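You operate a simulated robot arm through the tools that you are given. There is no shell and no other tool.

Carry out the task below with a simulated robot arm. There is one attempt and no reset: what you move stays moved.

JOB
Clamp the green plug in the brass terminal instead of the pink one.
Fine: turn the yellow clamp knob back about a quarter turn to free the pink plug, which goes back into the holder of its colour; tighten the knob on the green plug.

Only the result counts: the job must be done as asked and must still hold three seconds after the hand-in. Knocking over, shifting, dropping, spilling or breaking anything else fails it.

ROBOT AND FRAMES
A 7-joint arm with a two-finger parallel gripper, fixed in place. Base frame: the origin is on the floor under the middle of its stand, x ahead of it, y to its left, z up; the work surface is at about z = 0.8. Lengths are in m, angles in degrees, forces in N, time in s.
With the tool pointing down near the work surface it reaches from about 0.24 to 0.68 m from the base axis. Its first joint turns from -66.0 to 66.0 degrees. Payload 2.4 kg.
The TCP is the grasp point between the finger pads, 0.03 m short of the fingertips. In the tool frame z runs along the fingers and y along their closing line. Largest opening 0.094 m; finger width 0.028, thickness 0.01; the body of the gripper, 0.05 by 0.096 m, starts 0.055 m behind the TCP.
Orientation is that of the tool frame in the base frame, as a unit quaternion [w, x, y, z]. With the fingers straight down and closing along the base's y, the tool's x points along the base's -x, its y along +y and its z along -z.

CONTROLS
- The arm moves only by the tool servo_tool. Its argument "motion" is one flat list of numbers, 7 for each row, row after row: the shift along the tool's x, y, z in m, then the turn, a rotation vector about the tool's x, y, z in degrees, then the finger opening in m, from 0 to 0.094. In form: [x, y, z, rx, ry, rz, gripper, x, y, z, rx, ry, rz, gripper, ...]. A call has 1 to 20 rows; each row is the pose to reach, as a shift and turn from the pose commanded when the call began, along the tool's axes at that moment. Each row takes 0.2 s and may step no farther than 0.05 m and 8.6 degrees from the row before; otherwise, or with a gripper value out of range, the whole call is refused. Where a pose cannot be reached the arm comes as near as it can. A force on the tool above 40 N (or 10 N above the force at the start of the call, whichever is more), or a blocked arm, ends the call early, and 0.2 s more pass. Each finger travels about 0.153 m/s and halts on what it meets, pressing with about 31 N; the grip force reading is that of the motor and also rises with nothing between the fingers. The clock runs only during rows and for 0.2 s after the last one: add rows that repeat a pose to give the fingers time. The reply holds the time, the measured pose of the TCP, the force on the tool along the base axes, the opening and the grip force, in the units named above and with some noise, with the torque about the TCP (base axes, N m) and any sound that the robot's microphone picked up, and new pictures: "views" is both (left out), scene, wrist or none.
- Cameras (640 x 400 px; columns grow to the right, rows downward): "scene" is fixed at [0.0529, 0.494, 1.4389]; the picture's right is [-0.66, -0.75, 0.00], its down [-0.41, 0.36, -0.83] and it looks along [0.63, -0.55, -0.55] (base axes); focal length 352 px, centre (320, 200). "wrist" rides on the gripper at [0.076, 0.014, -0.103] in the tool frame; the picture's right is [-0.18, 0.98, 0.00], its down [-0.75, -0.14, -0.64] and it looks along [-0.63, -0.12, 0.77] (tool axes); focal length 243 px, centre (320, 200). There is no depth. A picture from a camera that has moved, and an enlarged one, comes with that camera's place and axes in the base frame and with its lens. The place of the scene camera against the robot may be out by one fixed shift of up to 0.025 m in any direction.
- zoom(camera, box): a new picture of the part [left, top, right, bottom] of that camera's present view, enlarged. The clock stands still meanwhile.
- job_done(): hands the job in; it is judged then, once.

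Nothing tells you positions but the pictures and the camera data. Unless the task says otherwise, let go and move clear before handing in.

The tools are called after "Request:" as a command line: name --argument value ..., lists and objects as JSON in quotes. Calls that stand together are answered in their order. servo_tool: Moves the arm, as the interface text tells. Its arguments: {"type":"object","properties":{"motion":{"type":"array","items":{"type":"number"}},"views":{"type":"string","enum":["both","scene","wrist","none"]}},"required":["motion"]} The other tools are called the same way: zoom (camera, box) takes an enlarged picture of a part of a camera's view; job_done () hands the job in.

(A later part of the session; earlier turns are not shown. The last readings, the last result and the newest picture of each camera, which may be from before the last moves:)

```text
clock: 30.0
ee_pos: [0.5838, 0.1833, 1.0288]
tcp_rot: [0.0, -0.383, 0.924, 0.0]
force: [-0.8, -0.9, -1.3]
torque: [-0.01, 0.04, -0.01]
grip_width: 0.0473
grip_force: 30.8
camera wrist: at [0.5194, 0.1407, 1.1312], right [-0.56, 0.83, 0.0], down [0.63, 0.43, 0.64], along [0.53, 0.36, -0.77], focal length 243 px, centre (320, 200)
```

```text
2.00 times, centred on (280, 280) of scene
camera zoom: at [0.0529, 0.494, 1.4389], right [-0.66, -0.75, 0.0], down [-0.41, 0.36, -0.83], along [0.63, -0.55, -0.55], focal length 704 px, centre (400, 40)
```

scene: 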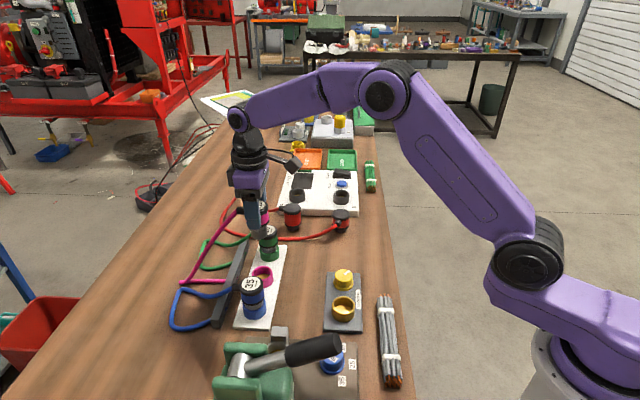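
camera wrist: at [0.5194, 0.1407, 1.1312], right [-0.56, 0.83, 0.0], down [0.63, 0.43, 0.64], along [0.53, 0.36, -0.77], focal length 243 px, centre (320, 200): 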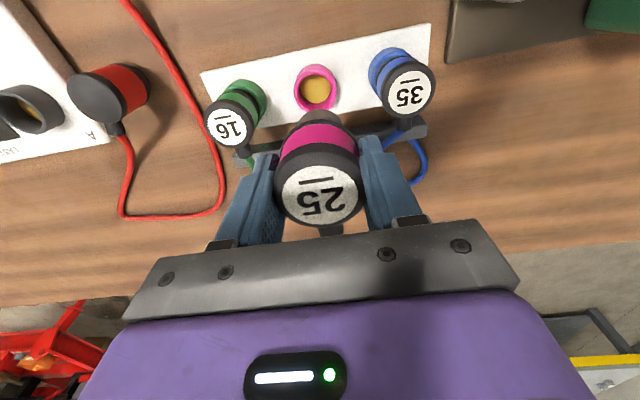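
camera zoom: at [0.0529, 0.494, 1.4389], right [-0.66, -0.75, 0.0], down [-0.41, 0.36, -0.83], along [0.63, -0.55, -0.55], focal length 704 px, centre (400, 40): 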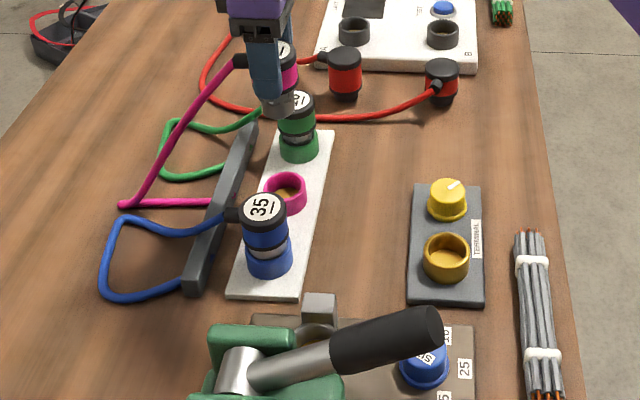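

The cable clears itself. I'll measure the pink holder ring precisely now.

Request:
zoom --camera "wrist" --box '[270, 45, 370, 125]'

Request:
zoom --camera "wrist" --box '[190, 30, 290, 160]'

Request:
zoom --camera "scene" --box '[235, 220, 305, 330]'

```text
5.00 times, centred on (320, 85) of wrist
camera zoom: at [0.5194, 0.1407, 1.1312], right [-0.56, 0.83, 0.0], down [0.63, 0.43, 0.64], along [0.53, 0.36, -0.77], focal length 1213 px, centre (320, 775)
```

zoom: 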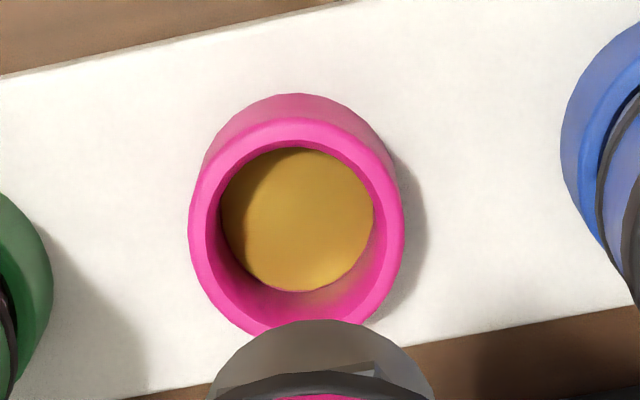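

```text
3.08 times, centred on (240, 95) of wrist
camera zoom: at [0.5194, 0.1407, 1.1312], right [-0.56, 0.83, 0.0], down [0.63, 0.43, 0.64], along [0.53, 0.36, -0.77], focal length 746 px, centre (566, 523)
```

zoom: 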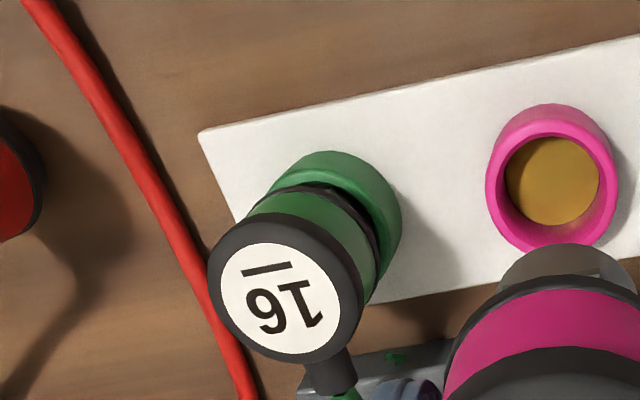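

```text
3.64 times, centred on (270, 275) of scene
camera zoom: at [0.0529, 0.494, 1.4389], right [-0.66, -0.75, 0.0], down [-0.41, 0.36, -0.83], along [0.63, -0.55, -0.55], focal length 1280 px, centre (502, -73)
```

zoom: 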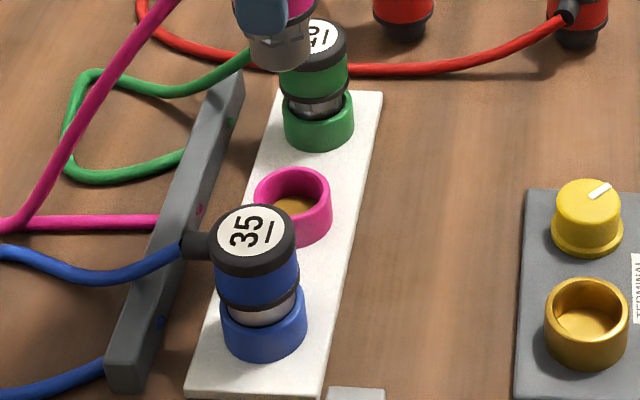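

The pink holder comes out at about (0.592, 0.184), with its rim near 0.83. I'll align over it and lower to a pre-insertion height.

Request:
servo_tool --motion '[-0.0087, -0.0062, 0.0, 0, 0, 0, 0.035, -0.0087, -0.0062, 0.025, 0, 0, 0, 0.035, -0.0087, -0.0062, 0.05, 0, 0, 0, 0.035, -0.0087, -0.0062, 0.075, 0, 0, 0, 0.035, -0.0087, -0.0062, 0.09, 0, 0, 0, 0.035, -0.0087, -0.0062, 0.09, 0, 0, 0, 0.035]' --views "both"

Request:
zoom --camera "wrist" --box '[250, 70, 400, 230]'

Request:
zoom --camera "scene" --box '[215, 210, 315, 330]'

```text
clock: 31.4
ee_pos: [0.5943, 0.1874, 0.9393]
tcp_rot: [0.0, -0.382, 0.924, -0.001]
force: [0.3, -0.3, -1.8]
torque: [0.02, -0.06, 0.03]
grip_width: 0.0474
grip_force: 31.2
camera wrist: at [0.53, 0.144, 1.0398], right [-0.56, 0.83, 0.0], down [0.63, 0.43, 0.64], along [0.53, 0.36, -0.77], focal length 243 px, centre (320, 200)
```

scene: 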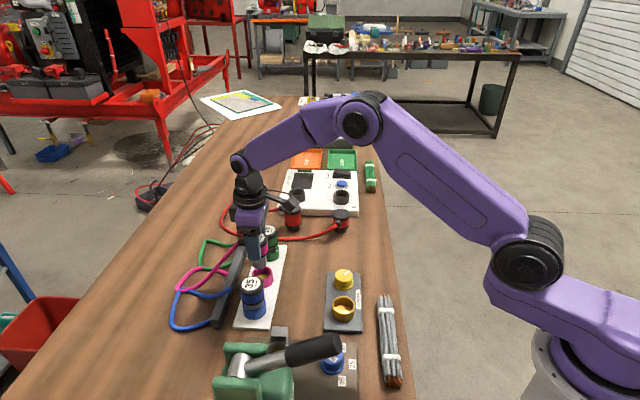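
wrist: 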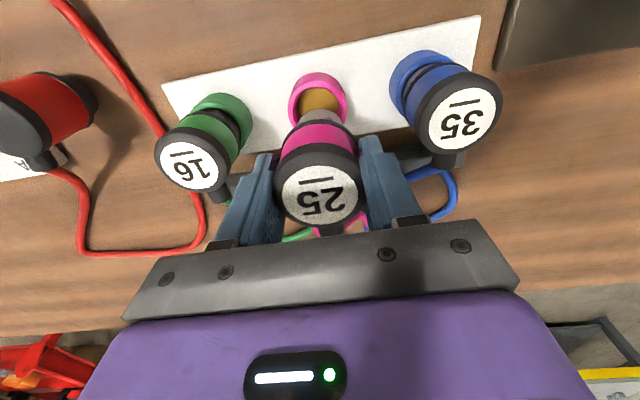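

```text
2.50 times, centred on (325, 150) of wrist
camera zoom: at [0.53, 0.144, 1.0398], right [-0.56, 0.83, 0.0], down [0.63, 0.43, 0.64], along [0.53, 0.36, -0.77], focal length 606 px, centre (308, 325)
```

zoom: 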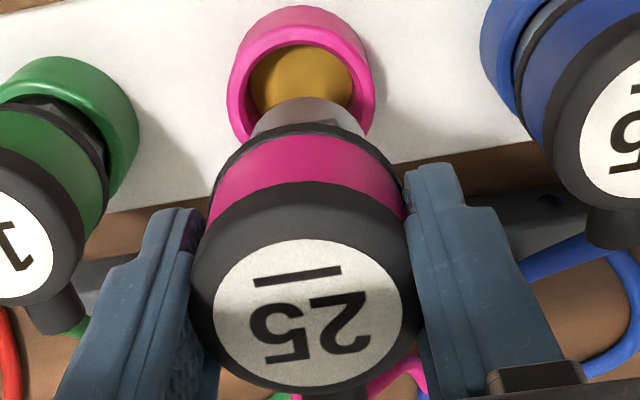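

```text
3.33 times, centred on (265, 270) of scene
camera zoom: at [0.0529, 0.494, 1.4389], right [-0.66, -0.75, 0.0], down [-0.41, 0.36, -0.83], along [0.63, -0.55, -0.55], focal length 1173 px, centre (503, -33)
```

zoom: 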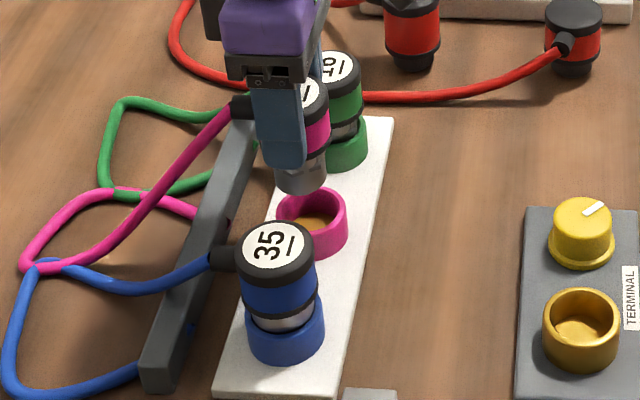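

The ring sits about 2 mm to one side of the plug axis. I'll correct for that and lower to where the pin should be entering the hole.

Request:
servo_tool --motion '[0.0012, -0.002, 0.0, 0, 0, 0, 0.035, 0.0012, -0.002, 0.008, 0, 0, 0, 0.035, 0.0012, -0.002, 0.016, 0, 0, 0, 0.035, 0.0012, -0.002, 0.024, 0, 0, 0, 0.035, 0.0012, -0.002, 0.032, 0, 0, 0, 0.035, 0.0012, -0.002, 0.038, 0, 0, 0, 0.035]' --views "both"

Request:
zoom --camera "wrist" --box '[250, 70, 400, 230]'

Request:
zoom --camera "scene" --box '[215, 210, 315, 330]'

```text
clock: 32.8
ee_pos: [0.5949, 0.1844, 0.899]
tcp_rot: [-0.001, -0.383, 0.924, 0.0]
force: [-4.1, 0.2, -2.8]
torque: [-0.03, 0.23, -0.02]
grip_width: 0.0472
grip_force: 31.0
camera wrist: at [0.5306, 0.1411, 1.0015], right [-0.56, 0.83, 0.0], down [0.63, 0.43, 0.64], along [0.53, 0.36, -0.77], focal length 243 px, centre (320, 200)
```

scene: 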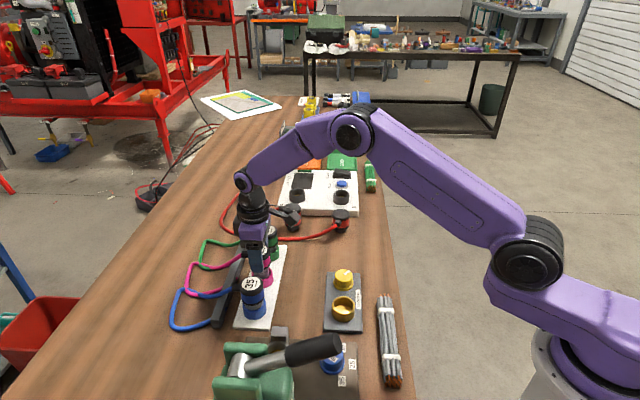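
wrist: 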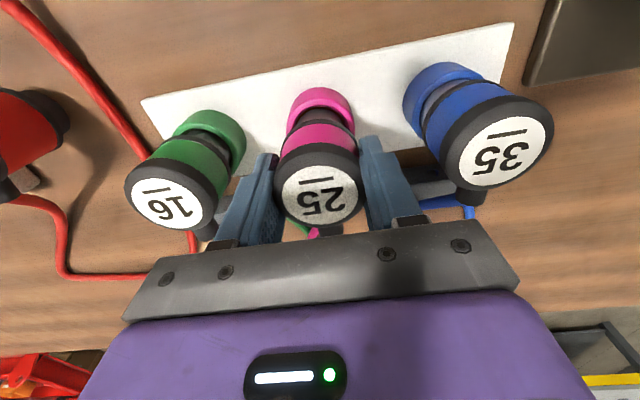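

```text
2.50 times, centred on (325, 150) of wrist
camera zoom: at [0.5306, 0.1411, 1.0015], right [-0.56, 0.83, 0.0], down [0.63, 0.43, 0.64], along [0.53, 0.36, -0.77], focal length 606 px, centre (308, 325)
```

zoom: 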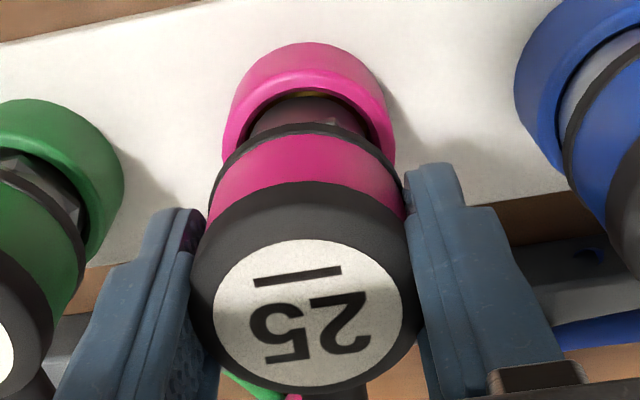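

```text
3.33 times, centred on (265, 270) of scene
camera zoom: at [0.0529, 0.494, 1.4389], right [-0.66, -0.75, 0.0], down [-0.41, 0.36, -0.83], along [0.63, -0.55, -0.55], focal length 1173 px, centre (503, -33)
```

zoom: 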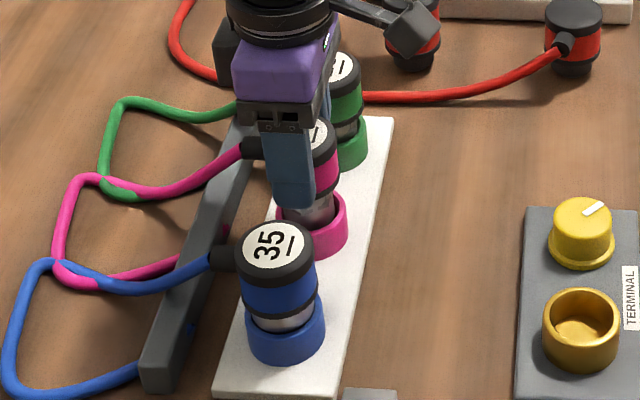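

The pin is inside the ring and lightly touching its far wall. I'll back off about 1 mm and keep lowering in small steps until it seats.

Request:
servo_tool --motion '[0.0013, 0, 0.0, 0, 0, 0, 0.035, 0.0013, 0, 0.003, 0, 0, 0, 0.035, 0.0013, 0, 0.006, 0, 0, 0, 0.035]' --views "none"

```text
clock: 33.6
ee_pos: [0.5953, 0.1836, 0.8946]
tcp_rot: [0.001, -0.383, 0.924, 0.001]
force: [-1.1, 0.0, -0.2]
torque: [-0.01, 0.04, 0.0]
grip_width: 0.0473
grip_force: 31.5
```

Request:
servo_tool --motion '[0, 0, 0.002, 0, 0, 0, 0.035, 0, 0, 0.004, 0, 0, 0, 0.035]' --views "none"

```text
clock: 34.2
ee_pos: [0.5955, 0.1841, 0.891]
tcp_rot: [0.001, -0.382, 0.924, 0.0]
force: [0.3, -0.7, -0.4]
torque: [-0.01, -0.02, 0.02]
grip_width: 0.0475
grip_force: 30.9
```

Request:
servo_tool --motion '[0, 0, 0.0015, 0, 0, 0, 0.035, 0, 0, 0.003, 0, 0, 0, 0.035]' --views "none"

```text
clock: 34.8
ee_pos: [0.5958, 0.1841, 0.8874]
tcp_rot: [0.0, -0.383, 0.924, 0.0]
force: [-0.2, 0.2, -1.0]
torque: [0.04, 0.0, 0.0]
grip_width: 0.0472
grip_force: 30.9
```

Request:
servo_tool --motion '[0, 0, 0.0012, 0, 0, 0, 0.035, 0, 0, 0.0024, 0, 0, 0, 0.035]' --views "both"

Request:
zoom --camera "scene" --box '[215, 210, 315, 330]'

Request:
zoom --camera "wrist" --box '[250, 70, 400, 230]'

```text
clock: 35.4
ee_pos: [0.5952, 0.1836, 0.8878]
tcp_rot: [0.001, -0.382, 0.924, 0.0]
force: [-6.6, -1.3, 18.1]
torque: [-0.07, 0.45, -0.02]
grip_width: 0.0471
grip_force: 30.8
camera wrist: at [0.53, 0.1402, 0.9894], right [-0.56, 0.83, 0.0], down [0.63, 0.43, 0.64], along [0.53, 0.36, -0.77], focal length 243 px, centre (320, 200)
```

scene: 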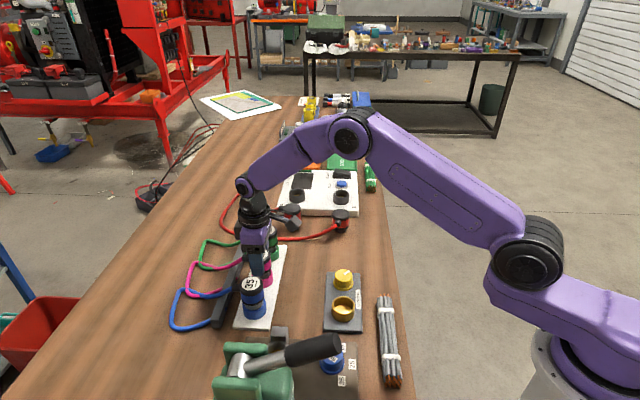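
wrist: 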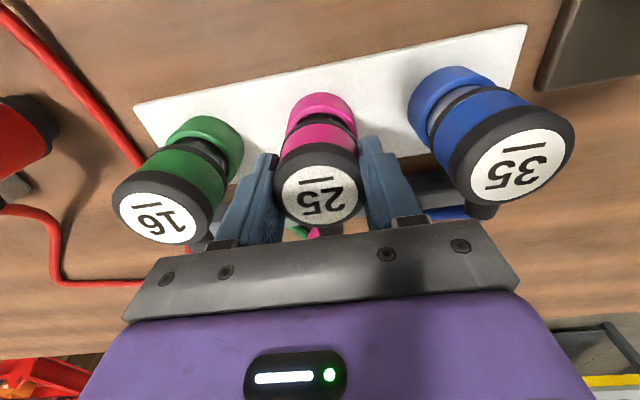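

```text
3.33 times, centred on (265, 270) of scene
camera zoom: at [0.0524, 0.4938, 1.4389], right [-0.66, -0.75, 0.0], down [-0.41, 0.36, -0.83], along [0.63, -0.55, -0.55], focal length 1173 px, centre (503, -33)
```

zoom: 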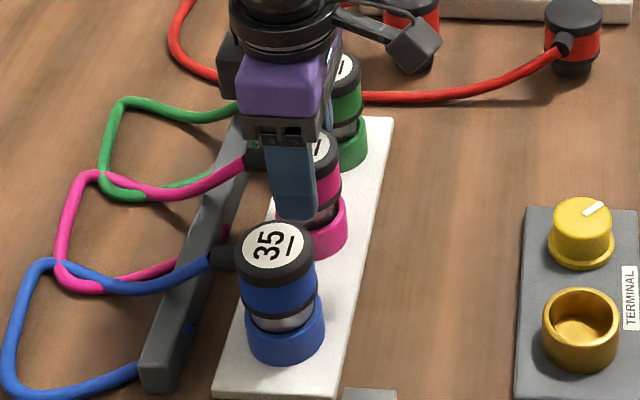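

```text
2.50 times, centred on (325, 150) of wrist
camera zoom: at [0.53, 0.1402, 0.9894], right [-0.56, 0.83, 0.0], down [0.63, 0.43, 0.64], along [0.53, 0.36, -0.77], focal length 606 px, centre (308, 325)
```

zoom: 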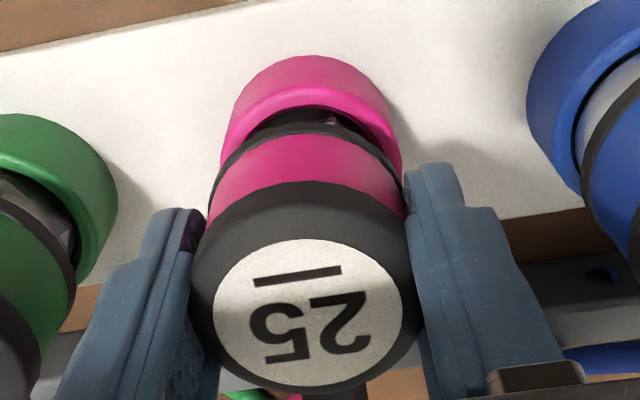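

It has seated, with contact at TCP z ≈ 0.888 and a height matching the blue plug. I'll ease off, open the fingers and rise.

Request:
servo_tool --motion '[0, 0, -0.0008, 0, 0, 0, 0.035, 0, 0, -0.0008, 0, 0, 0, 0.05, 0, 0, -0.0008, 0, 0, 0, 0.065, 0, 0, -0.0008, 0, 0, 0, 0.072, 0, 0, -0.0008, 0, 0, 0, 0.072, 0, 0, -0.02, 0, 0, 0, 0.072, 0, 0, -0.045, 0, 0, 0, 0.072, 0, 0, -0.07, 0, 0, 0, 0.072, 0, 0, -0.1, 0, 0, 0, 0.072, 0, 0, -0.1, 0, 0, 0, 0.072]' --views "both"

Request:
zoom --camera "wrist" --box '[180, 30, 440, 210]'

Request:
zoom --camera "scene" --box '[205, 200, 315, 330]'

```text
clock: 37.6
ee_pos: [0.5957, 0.1848, 0.9853]
tcp_rot: [-0.001, -0.382, 0.924, -0.001]
force: [-0.4, 0.5, -0.4]
torque: [0.0, -0.02, -0.01]
grip_width: 0.0719
grip_force: 0.1
camera wrist: at [0.5307, 0.1414, 1.0875], right [-0.56, 0.83, 0.0], down [0.63, 0.43, 0.64], along [0.53, 0.36, -0.77], focal length 243 px, centre (320, 200)
```

scene: 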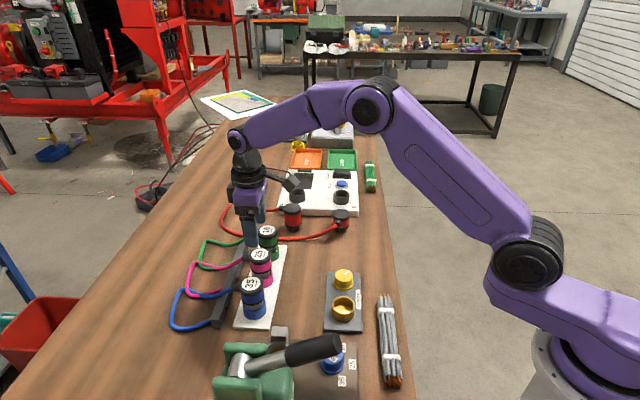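
wrist: 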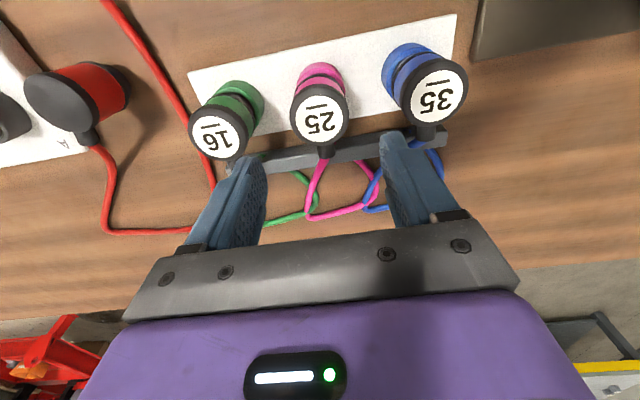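

```text
2.22 times, centred on (310, 120) of wrist
camera zoom: at [0.5307, 0.1414, 1.0875], right [-0.56, 0.83, 0.0], down [0.63, 0.43, 0.64], along [0.53, 0.36, -0.77], focal length 539 px, centre (342, 378)
```

zoom: 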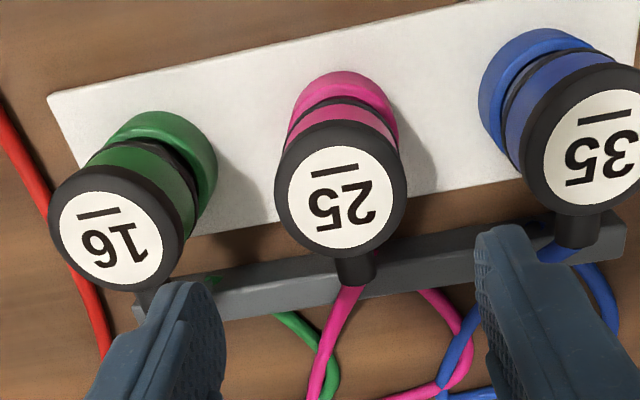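

```text
3.08 times, centred on (260, 265) of scene
camera zoom: at [0.0529, 0.494, 1.4389], right [-0.66, -0.75, 0.0], down [-0.41, 0.36, -0.83], along [0.63, -0.55, -0.55], focal length 1083 px, centre (505, 0)
```

zoom: 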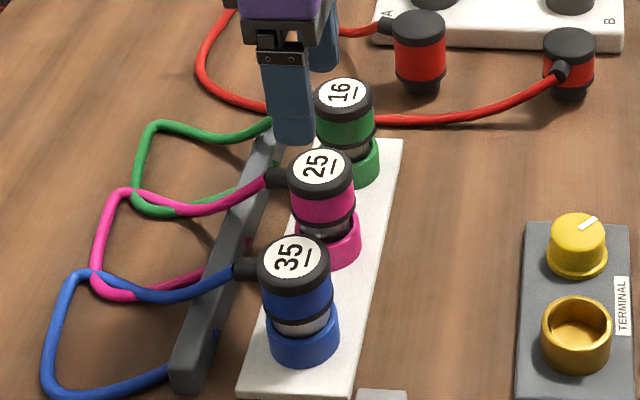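

The pink plug is upright in its holder. Now I'll move over the green plug, near (0.654, 0.121).

Request:
servo_tool --motion '[0.001, -0.022, -0.005, 0, 0, 0, 0.08, 0.002, -0.044, -0.005, 0, 0, 0, 0.08, 0.003, -0.066, -0.005, 0, 0, 0, 0.08, 0.0039, -0.0863, -0.005, 0, 0, 0, 0.08, 0.0039, -0.0863, -0.005, 0, 0, 0, 0.08]' --views "both"

Request:
zoom --camera "wrist" --box '[240, 40, 400, 180]'

```text
clock: 38.8
ee_pos: [0.653, 0.1185, 0.9926]
tcp_rot: [0.0, -0.383, 0.924, 0.0]
force: [-0.8, 0.5, -0.1]
torque: [-0.03, -0.04, 0.04]
grip_width: 0.0799
grip_force: 0.1
camera wrist: at [0.5877, 0.0755, 1.0939], right [-0.56, 0.83, 0.0], down [0.63, 0.43, 0.64], along [0.53, 0.36, -0.77], focal length 243 px, centre (320, 200)
```

scene: 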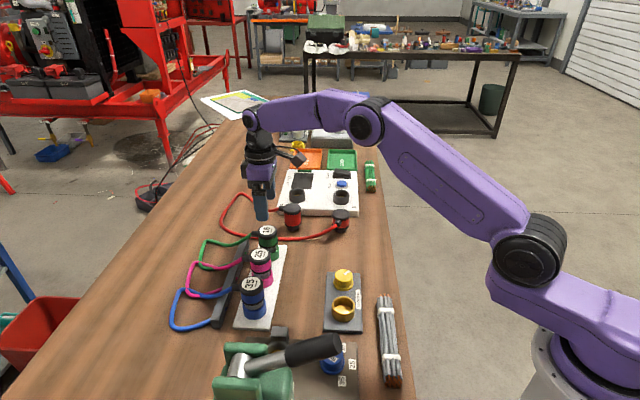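
wrist: 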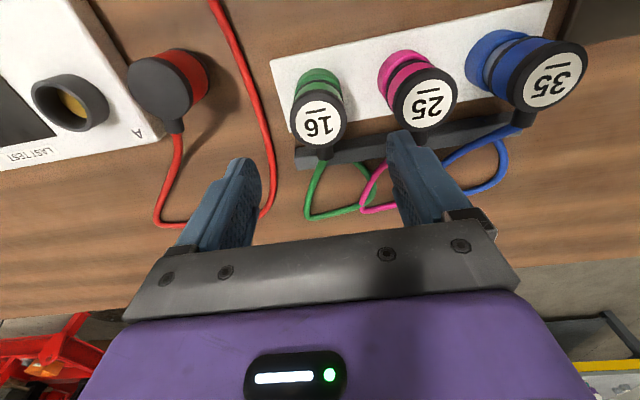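

```text
2.86 times, centred on (320, 110) of wrist
camera zoom: at [0.5877, 0.0755, 1.0939], right [-0.56, 0.83, 0.0], down [0.63, 0.43, 0.64], along [0.53, 0.36, -0.77], focal length 693 px, centre (320, 457)
```

zoom: 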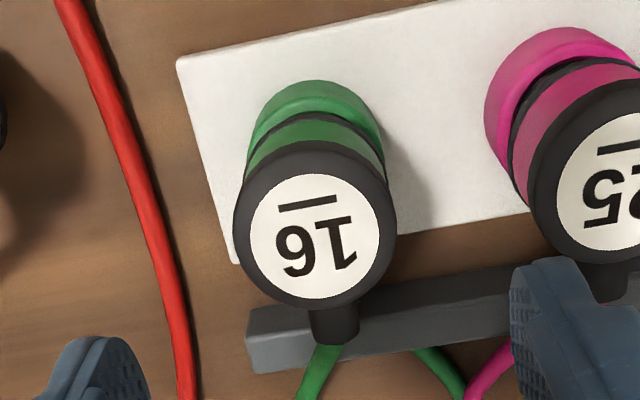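

The green plug's axis is at about (0.657, 0.120), with its top near 0.894. I'll align and descend to the grasp height.

Request:
servo_tool --motion '[-0.0044, -0.0024, 0.02, 0, 0, 0, 0.08, -0.0044, -0.0024, 0.045, 0, 0, 0, 0.08, -0.0044, -0.0024, 0.07, 0, 0, 0, 0.08, -0.0044, -0.0024, 0.09, 0, 0, 0, 0.08, -0.0044, -0.0024, 0.1066, 0, 0, 0, 0.08, -0.0044, -0.0024, 0.1066, 0, 0, 0, 0.08]' --views "both"

Request:
zoom --camera "wrist" --box '[200, 60, 440, 250]'

```text
clock: 40.2
ee_pos: [0.6583, 0.1228, 0.8824]
tcp_rot: [0.001, -0.383, 0.924, 0.001]
force: [-0.5, -0.4, -0.4]
torque: [0.01, -0.01, 0.01]
grip_width: 0.08
grip_force: 0.1
camera wrist: at [0.5941, 0.0784, 0.9857], right [-0.56, 0.83, 0.0], down [0.63, 0.43, 0.64], along [0.53, 0.36, -0.77], focal length 243 px, centre (320, 200)
```

scene: 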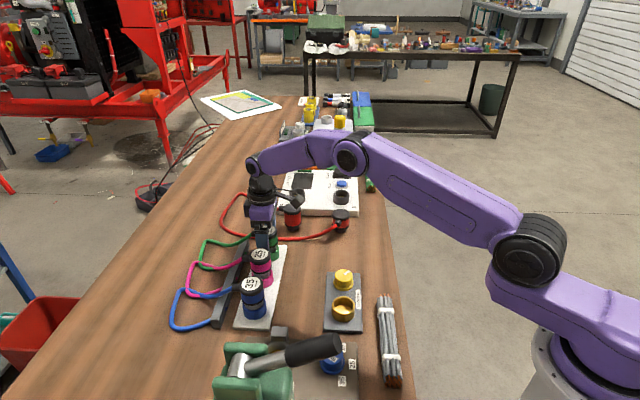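
wrist: 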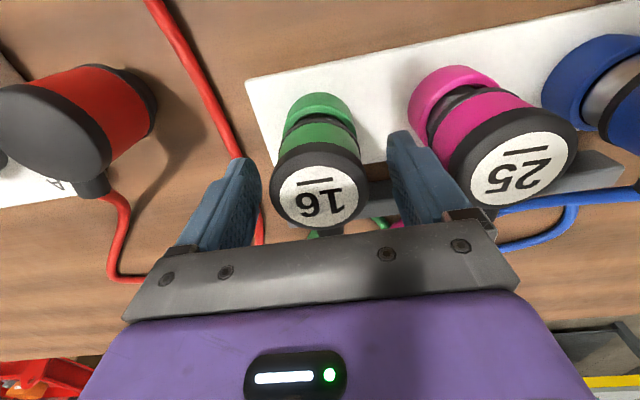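

```text
2.11 times, centred on (320, 155) of wrist
camera zoom: at [0.5941, 0.0784, 0.9857], right [-0.56, 0.83, 0.0], down [0.63, 0.43, 0.64], along [0.53, 0.36, -0.77], focal length 511 px, centre (320, 295)
```

zoom: 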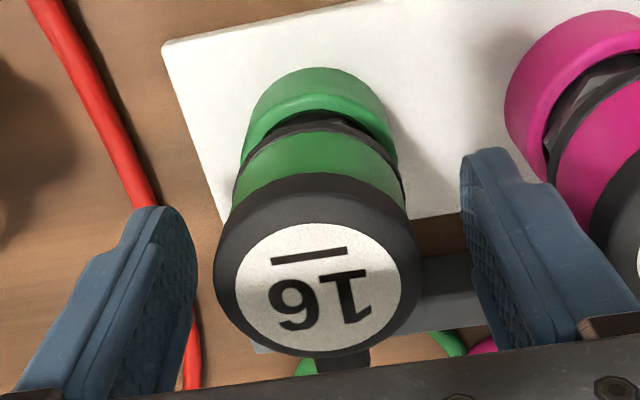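

Request:
servo_tool --motion '[0, 0, 0, 0, 0, 0, 0.065, 0, 0, 0, 0, 0, 0, 0.05, 0, 0, 0, 0, 0, 0, 0.035, 0, 0, 0, 0, 0, 0, 0.035, 0, 0, 0, 0, 0, 0, 0.035]' --views "wrist"

Request:
zoom --camera "wrist" --box '[200, 60, 440, 250]'

```text
clock: 41.4
ee_pos: [0.6597, 0.1209, 0.8836]
tcp_rot: [0.0, -0.383, 0.924, 0.0]
force: [0.0, 0.0, -0.5]
torque: [0.02, 0.04, 0.01]
grip_width: 0.0481
grip_force: 30.6
camera wrist: at [0.594, 0.0784, 0.9858], right [-0.56, 0.83, 0.0], down [0.63, 0.43, 0.64], along [0.53, 0.36, -0.77], focal length 243 px, centre (320, 200)
```

wrist: 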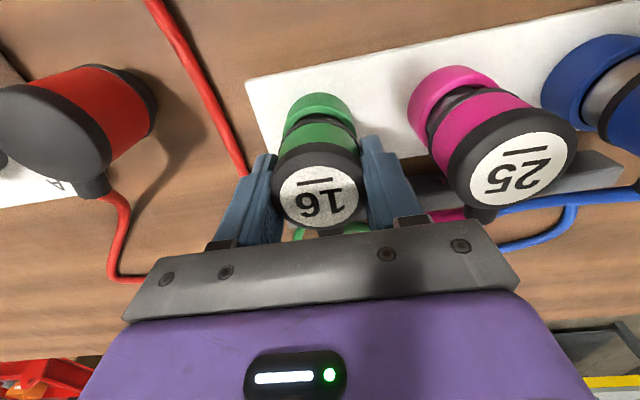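

```text
2.11 times, centred on (320, 155) of wrist
camera zoom: at [0.594, 0.0784, 0.9858], right [-0.56, 0.83, 0.0], down [0.63, 0.43, 0.64], along [0.53, 0.36, -0.77], focal length 511 px, centre (320, 295)
```

zoom: 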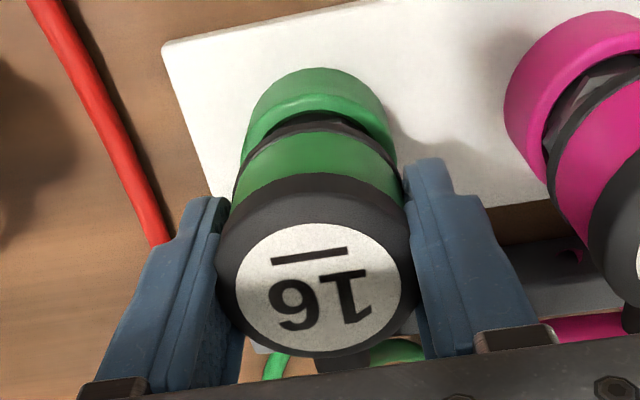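

The green plug is gripped (48.1 mm) and sits the same way in the fingers as the pink one did. I'll lift it straight out and carry it high to above the terminal socket.

Request:
servo_tool --motion '[0, 0, -0.005, 0, 0, 0, 0.035, 0, 0, -0.02, 0, 0, 0, 0.035, 0, 0, -0.04, 0, 0, 0, 0.035, 0, 0, -0.065, 0, 0, 0, 0.035, 0, 0, -0.09, 0, 0, 0, 0.035, 0, 0, -0.1, 0, 0, 0, 0.035]' --views "both"

```text
clock: 42.8
ee_pos: [0.6599, 0.1206, 0.9837]
tcp_rot: [-0.001, -0.383, 0.924, 0.0]
force: [-0.2, -0.4, -2.0]
torque: [0.0, 0.01, 0.05]
grip_width: 0.0481
grip_force: 31.0
camera wrist: at [0.595, 0.078, 1.0857], right [-0.56, 0.83, 0.0], down [0.63, 0.43, 0.64], along [0.53, 0.36, -0.77], focal length 243 px, centre (320, 200)
```

scene: 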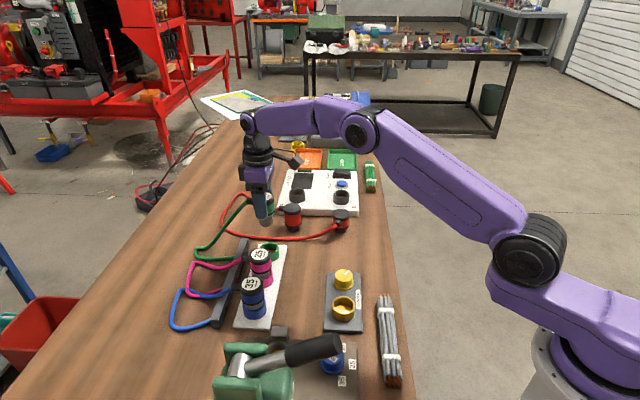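
wrist: 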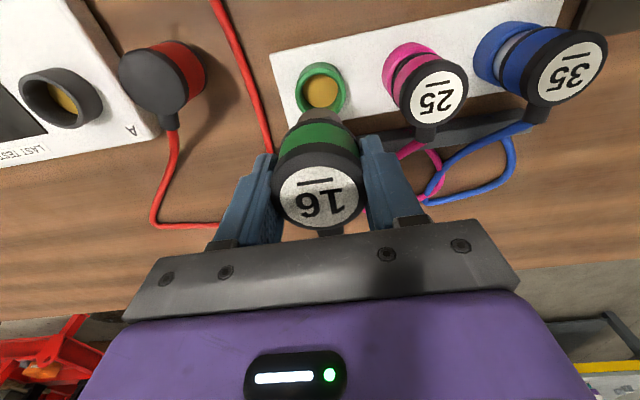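

Request:
servo_tool --motion '[0.01, 0.009, -0.02, 0, 0, 0, 0.035, 0.03, 0.027, -0.04, 0, 0, 0, 0.035, 0.052, 0.0466, -0.045, 0, 0, 0, 0.035, 0.074, 0.0663, -0.045, 0, 0, 0, 0.035, 0.097, 0.0868, -0.045, 0, 0, 0, 0.035, 0.12, 0.1074, -0.045, 0, 0, 0, 0.035, 0.143, 0.128, -0.045, 0, 0, 0, 0.035, 0.166, 0.1486, -0.045, 0, 0, 0, 0.035, 0.186, 0.1665, -0.045, 0, 0, 0, 0.035, 0.197, 0.1763, -0.045, 0, 0, 0, 0.035, 0.197, 0.1763, -0.02, 0, 0, 0, 0.035, 0.197, 0.1763, 0, 0, 0, 0, 0.035, 0.197, 0.1763, 0, 0, 0, 0, 0.035]' --views "both"

Request:
zoom --camera "wrist" --box '[180, 40, 440, 250]'

Request:
zoom --camera "scene" --box '[150, 180, 410, 380]'

```text
clock: 45.6
ee_pos: [0.3946, 0.106, 0.9813]
tcp_rot: [0.001, -0.383, 0.924, 0.0]
force: [-0.1, 0.5, -0.6]
torque: [-0.01, -0.01, -0.01]
grip_width: 0.048
grip_force: 30.9
camera wrist: at [0.3301, 0.0636, 1.085], right [-0.56, 0.83, 0.0], down [0.63, 0.43, 0.64], along [0.53, 0.36, -0.77], focal length 243 px, centre (320, 200)
```

scene: 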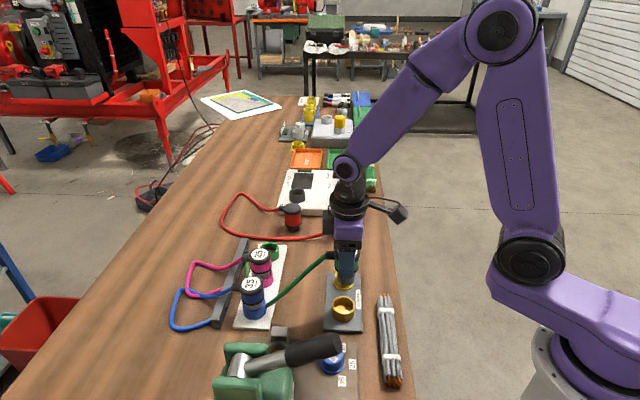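
wrist: 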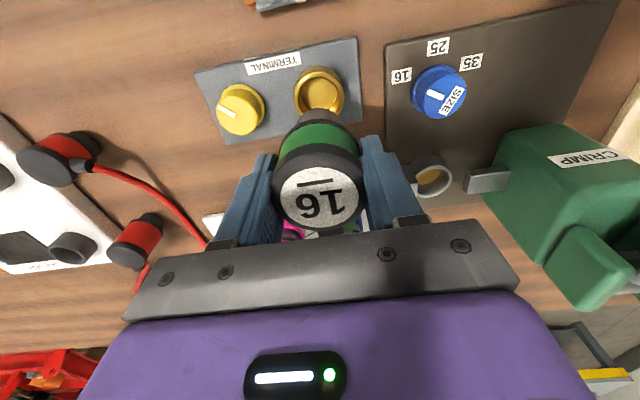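

```text
1.90 times, centred on (310, 145) of wrist
camera zoom: at [0.3301, 0.0636, 1.085], right [-0.56, 0.83, 0.0], down [0.63, 0.43, 0.64], along [0.53, 0.36, -0.77], focal length 462 px, centre (339, 305)
```

zoom: 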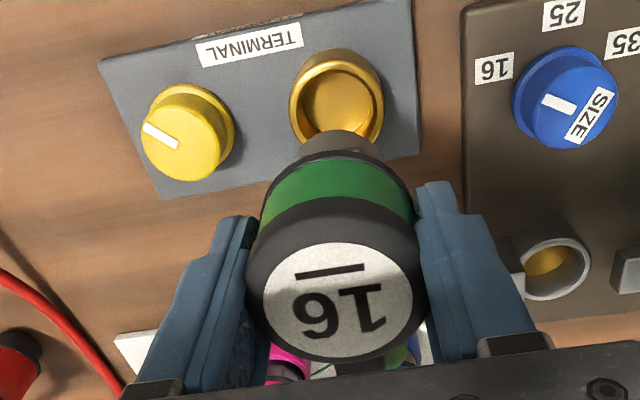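

```text
2.00 times, centred on (280, 280) of scene
camera zoom: at [0.0529, 0.494, 1.4389], right [-0.66, -0.75, 0.0], down [-0.41, 0.36, -0.83], along [0.63, -0.55, -0.55], focal length 704 px, centre (400, 40)
```

zoom: 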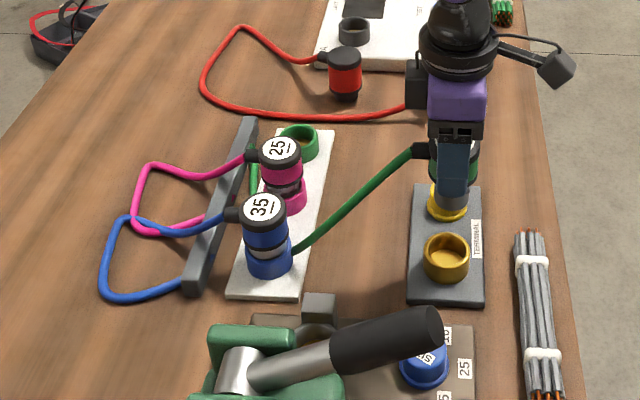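

The green plug is lined up over the socket, as the pink one was. I'll lower to just above the rim and check.

Request:
servo_tool --motion '[0, 0, 0.02, 0, 0, 0, 0.035, 0, 0, 0.04, 0, 0, 0, 0.035, 0, 0, 0.052, 0, 0, 0, 0.035, 0, 0, 0.052, 0, 0, 0, 0.035]' --views "both"

Request:
zoom --camera "wrist" --box '[240, 60, 400, 230]'

Request:
zoom --camera "scene" --box '[290, 230, 390, 340]'

```text
clock: 46.6
ee_pos: [0.3949, 0.1064, 0.931]
tcp_rot: [0.0, -0.382, 0.924, 0.001]
force: [-0.8, -0.6, -1.6]
torque: [-0.02, 0.0, 0.01]
grip_width: 0.0477
grip_force: 31.2
camera wrist: at [0.3299, 0.0635, 1.0339], right [-0.56, 0.83, 0.0], down [0.63, 0.43, 0.64], along [0.53, 0.36, -0.77], focal length 243 px, centre (320, 200)
```

scene: 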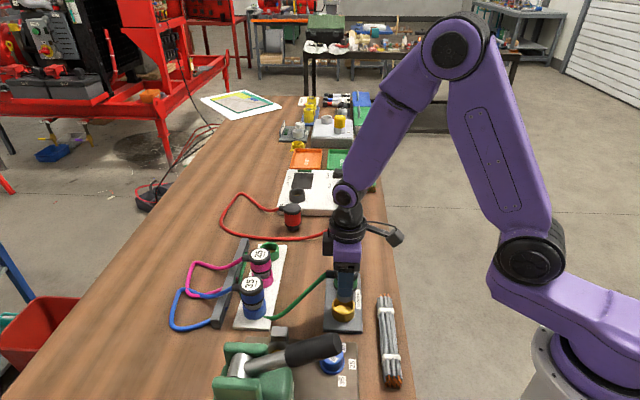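
wrist: 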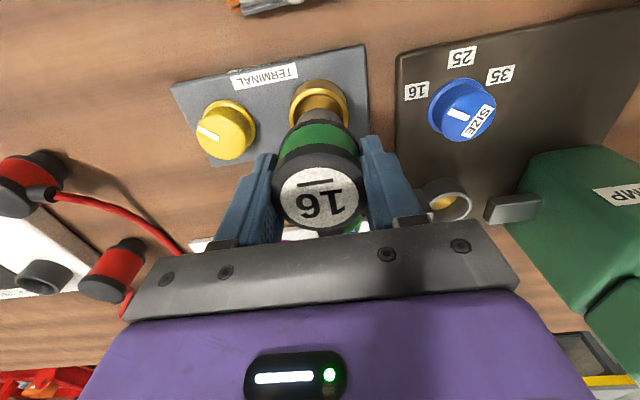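

```text
2.35 times, centred on (320, 145) of wrist
camera zoom: at [0.3299, 0.0635, 1.0339], right [-0.56, 0.83, 0.0], down [0.63, 0.43, 0.64], along [0.53, 0.36, -0.77], focal length 571 px, centre (320, 329)
```

zoom: 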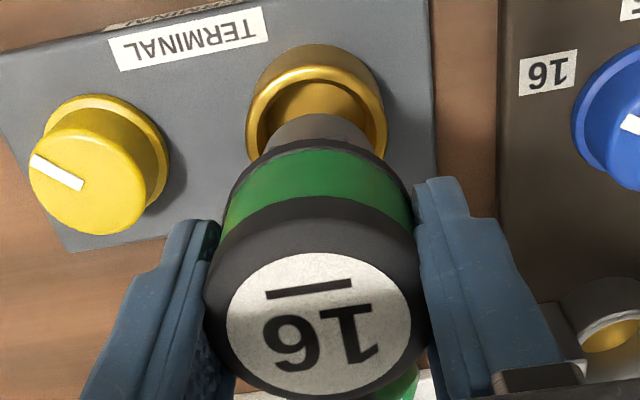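

```text
3.64 times, centred on (340, 285) of scene
camera zoom: at [0.0529, 0.494, 1.4389], right [-0.66, -0.75, 0.0], down [-0.41, 0.36, -0.83], along [0.63, -0.55, -0.55], focal length 1280 px, centre (247, -109)
```

zoom: 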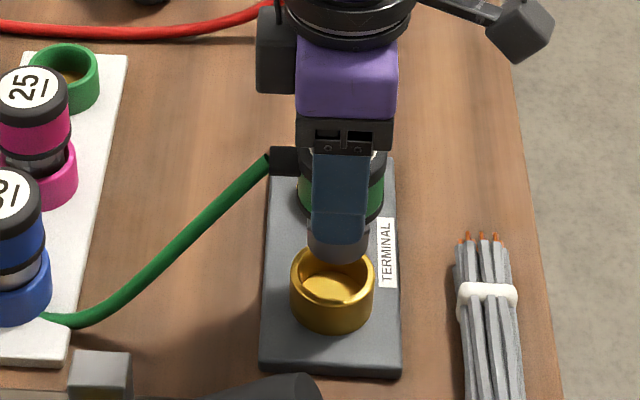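

Alignment is good. I'll insert in steps while watching the force.

Request:
servo_tool --motion '[0, 0, 0.008, 0, 0, 0, 0.035, 0, 0, 0.016, 0, 0, 0, 0.035, 0, 0, 0.024, 0, 0, 0, 0.035, 0, 0, 0.032, 0, 0, 0, 0.035]' --views "wrist"

Request:
zoom --camera "wrist" --box '[240, 60, 400, 230]'

```text
clock: 47.6
ee_pos: [0.3953, 0.1059, 0.8983]
tcp_rot: [0.002, -0.382, 0.924, 0.001]
force: [3.4, 3.1, 0.3]
torque: [0.13, -0.17, -0.02]
grip_width: 0.0477
grip_force: 30.8
camera wrist: at [0.3304, 0.063, 1.0015], right [-0.57, 0.82, 0.0], down [0.63, 0.43, 0.64], along [0.53, 0.36, -0.76], focal length 243 px, centre (320, 200)
```

wrist: 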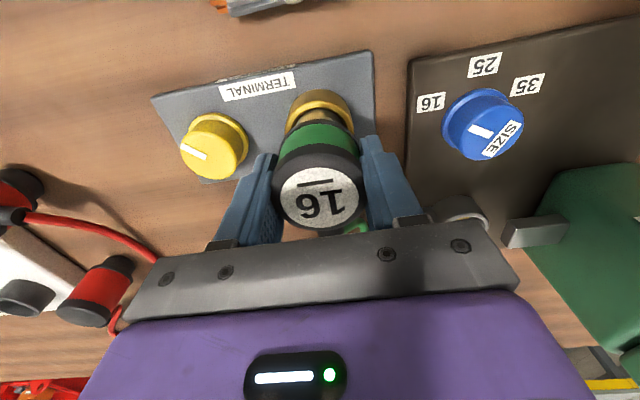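

```text
2.35 times, centred on (320, 145) of wrist
camera zoom: at [0.3304, 0.063, 1.0015], right [-0.57, 0.82, 0.0], down [0.63, 0.43, 0.64], along [0.53, 0.36, -0.76], focal length 571 px, centre (320, 329)
```

zoom: 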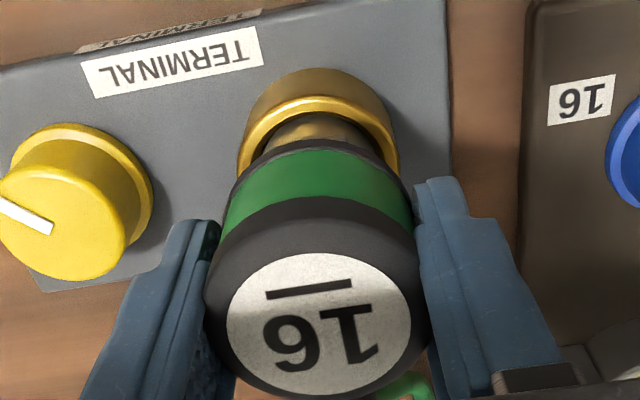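

The pin is in the socket, lightly touching the near wall. I'll shift 1 mm away from it and keep lowering.

Request:
servo_tool --motion '[-0.001, 0, 0, 0, 0, 0, 0.035, -0.001, 0, 0.003, 0, 0, 0, 0.035, -0.001, 0, 0.006, 0, 0, 0, 0.035]' --views "none"

```text
clock: 48.4
ee_pos: [0.395, 0.1056, 0.8923]
tcp_rot: [0.001, -0.382, 0.924, 0.0]
force: [4.5, 0.1, -0.2]
torque: [0.06, -0.27, 0.0]
grip_width: 0.048
grip_force: 30.8
```

Request:
servo_tool --motion '[-0.0006, 0, 0, 0, 0, 0, 0.035, -0.0006, 0, 0.002, 0, 0, 0, 0.035, -0.0006, 0, 0.004, 0, 0, 0, 0.035]' --views "none"

```text
clock: 49.2
ee_pos: [0.395, 0.1063, 0.8876]
tcp_rot: [0.001, -0.383, 0.924, 0.0]
force: [6.9, -0.9, 0.7]
torque: [-0.01, -0.26, 0.05]
grip_width: 0.0476
grip_force: 30.9
```

Request:
servo_tool --motion '[-0.0007, -0.0007, 0, 0, 0, 0, 0.035, -0.0007, -0.0007, 0, 0, 0, 0, 0.035]' --views "none"

```text
clock: 49.8
ee_pos: [0.3955, 0.1064, 0.889]
tcp_rot: [0.0, -0.383, 0.924, -0.001]
force: [2.2, 0.6, -1.9]
torque: [0.02, -0.14, -0.01]
grip_width: 0.0476
grip_force: 30.9
```

Request:
servo_tool --motion '[-0.0003, -0.0002, 0.0015, 0, 0, 0, 0.035, -0.0003, -0.0002, 0.0025, 0, 0, 0, 0.035]' --views "none"

```text
clock: 50.4
ee_pos: [0.3954, 0.1061, 0.8868]
tcp_rot: [0.0, -0.383, 0.924, 0.0]
force: [-0.5, 1.0, -1.4]
torque: [0.0, 0.02, 0.0]
grip_width: 0.0478
grip_force: 31.2
```

Request:
servo_tool --motion '[0, 0, 0.001, 0, 0, 0, 0.035, 0, 0, 0.002, 0, 0, 0, 0.035]' --views "none"

```text
clock: 51.0
ee_pos: [0.3965, 0.1067, 0.8857]
tcp_rot: [0.0, -0.382, 0.924, 0.0]
force: [-3.2, 0.8, 8.8]
torque: [0.0, 0.21, 0.01]
grip_width: 0.0477
grip_force: 31.4
```

Contact on the socket floor came at the expected height (about 0.885). I'll check visually before letting go.

Request:
servo_tool --motion '[0, 0, 0.0003, 0, 0, 0, 0.035]' --views "both"

Request:
zoom --camera "wrist" --box '[240, 60, 400, 230]'

Request:
zoom --camera "scene" --box '[290, 230, 390, 340]'

```text
clock: 51.4
ee_pos: [0.3969, 0.1067, 0.8839]
tcp_rot: [0.0, -0.383, 0.924, 0.001]
force: [-3.3, -2.9, 17.1]
torque: [-0.24, 0.26, 0.0]
grip_width: 0.0478
grip_force: 31.2
camera wrist: at [0.3316, 0.0637, 0.9876], right [-0.56, 0.83, 0.0], down [0.63, 0.43, 0.64], along [0.53, 0.36, -0.77], focal length 243 px, centre (320, 200)
```

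scene: 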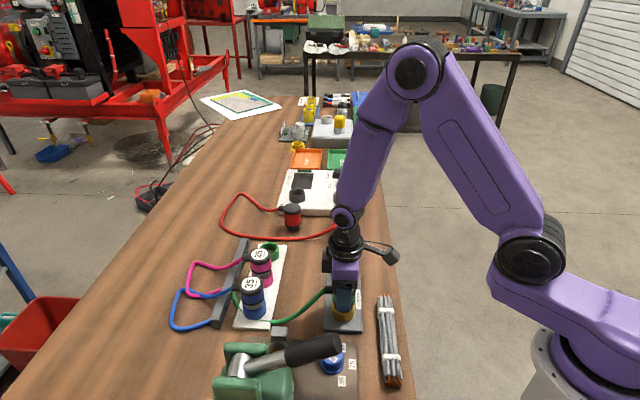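
wrist: 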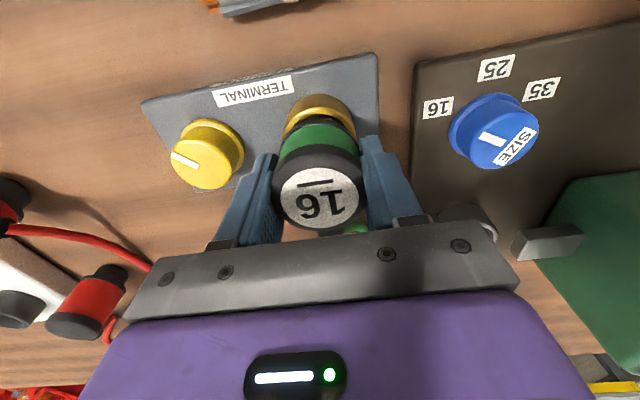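

```text
2.35 times, centred on (320, 145) of wrist
camera zoom: at [0.3316, 0.0637, 0.9876], right [-0.56, 0.83, 0.0], down [0.63, 0.43, 0.64], along [0.53, 0.36, -0.77], focal length 571 px, centre (320, 329)
```

zoom: 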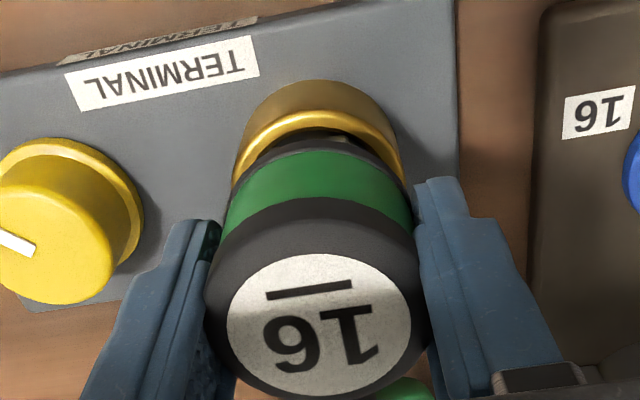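

```text
3.64 times, centred on (340, 285) of scene
camera zoom: at [0.0526, 0.4938, 1.4389], right [-0.66, -0.75, 0.0], down [-0.41, 0.36, -0.83], along [0.63, -0.55, -0.55], focal length 1280 px, centre (247, -109)
```

zoom: 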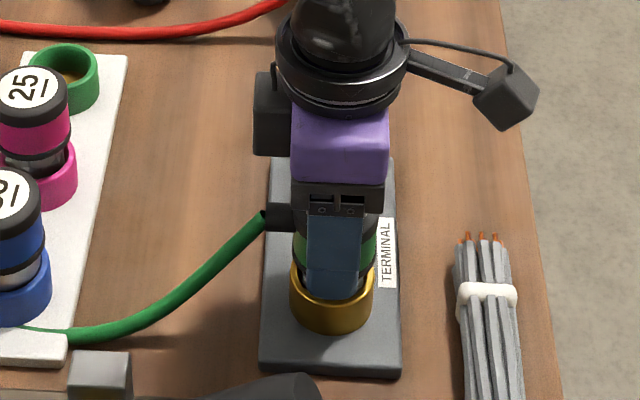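

The green plug is fully seated. I'll ease off, open and rise clear.

Request:
servo_tool --motion '[0, 0, -0.0007, 0, 0, 0, 0.035, 0, 0, -0.0007, 0, 0, 0, 0.05, 0, 0, -0.0007, 0, 0, 0, 0.065, 0, 0, -0.0007, 0, 0, 0, 0.072, 0, 0, -0.0007, 0, 0, 0, 0.072, 0, 0, -0.02, 0, 0, 0, 0.072, 0, 0, -0.045, 0, 0, 0, 0.072, 0, 0, -0.07, 0, 0, 0, 0.072, 0, 0, -0.095, 0, 0, 0, 0.072, 0, 0, -0.095, 0, 0, 0, 0.072]' --views "both"

Request:
zoom --camera "wrist" --box '[180, 30, 400, 180]'

Request:
zoom --camera "scene" --box '[290, 230, 390, 340]'

```text
clock: 53.6
ee_pos: [0.3959, 0.1083, 0.9789]
tcp_rot: [0.0, -0.382, 0.924, 0.0]
force: [-0.1, 0.3, -0.5]
torque: [0.0, 0.01, 0.01]
grip_width: 0.0719
grip_force: 0.1
camera wrist: at [0.3318, 0.0661, 1.0817], right [-0.56, 0.83, 0.0], down [0.63, 0.43, 0.64], along [0.53, 0.36, -0.77], focal length 243 px, centre (320, 200)
```

scene: 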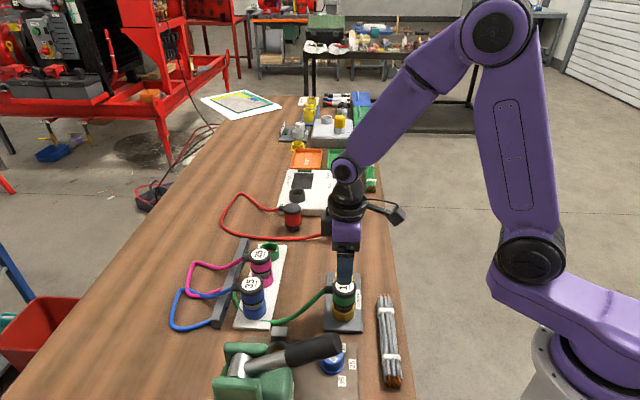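
wrist: 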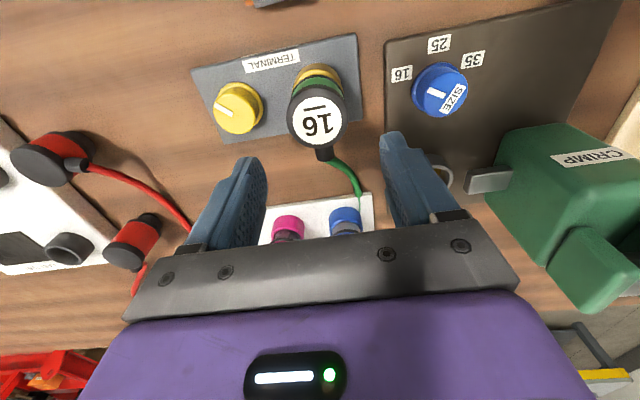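

```text
2.67 times, centred on (290, 105) of wrist
camera zoom: at [0.3318, 0.0661, 1.0817], right [-0.56, 0.83, 0.0], down [0.63, 0.43, 0.64], along [0.53, 0.36, -0.77], focal length 647 px, centre (400, 453)
```

zoom: 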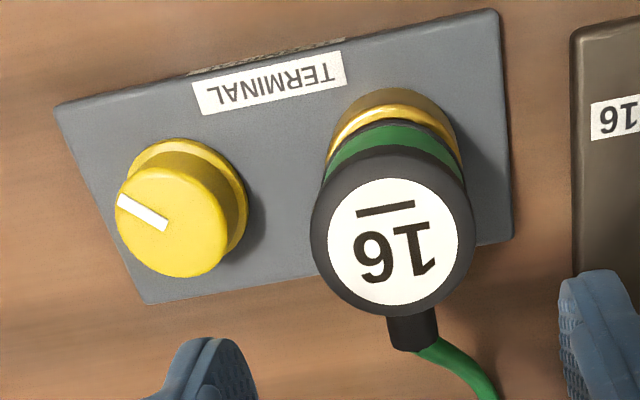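

```text
3.64 times, centred on (340, 285) of scene
camera zoom: at [0.0529, 0.494, 1.4389], right [-0.66, -0.75, 0.0], down [-0.41, 0.36, -0.83], along [0.63, -0.55, -0.55], focal length 1280 px, centre (247, -109)
```

zoom: 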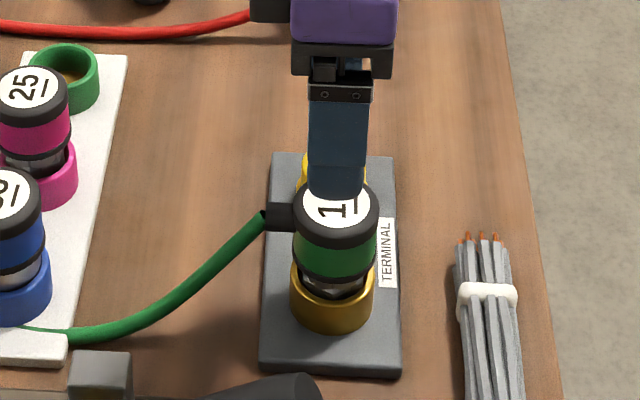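

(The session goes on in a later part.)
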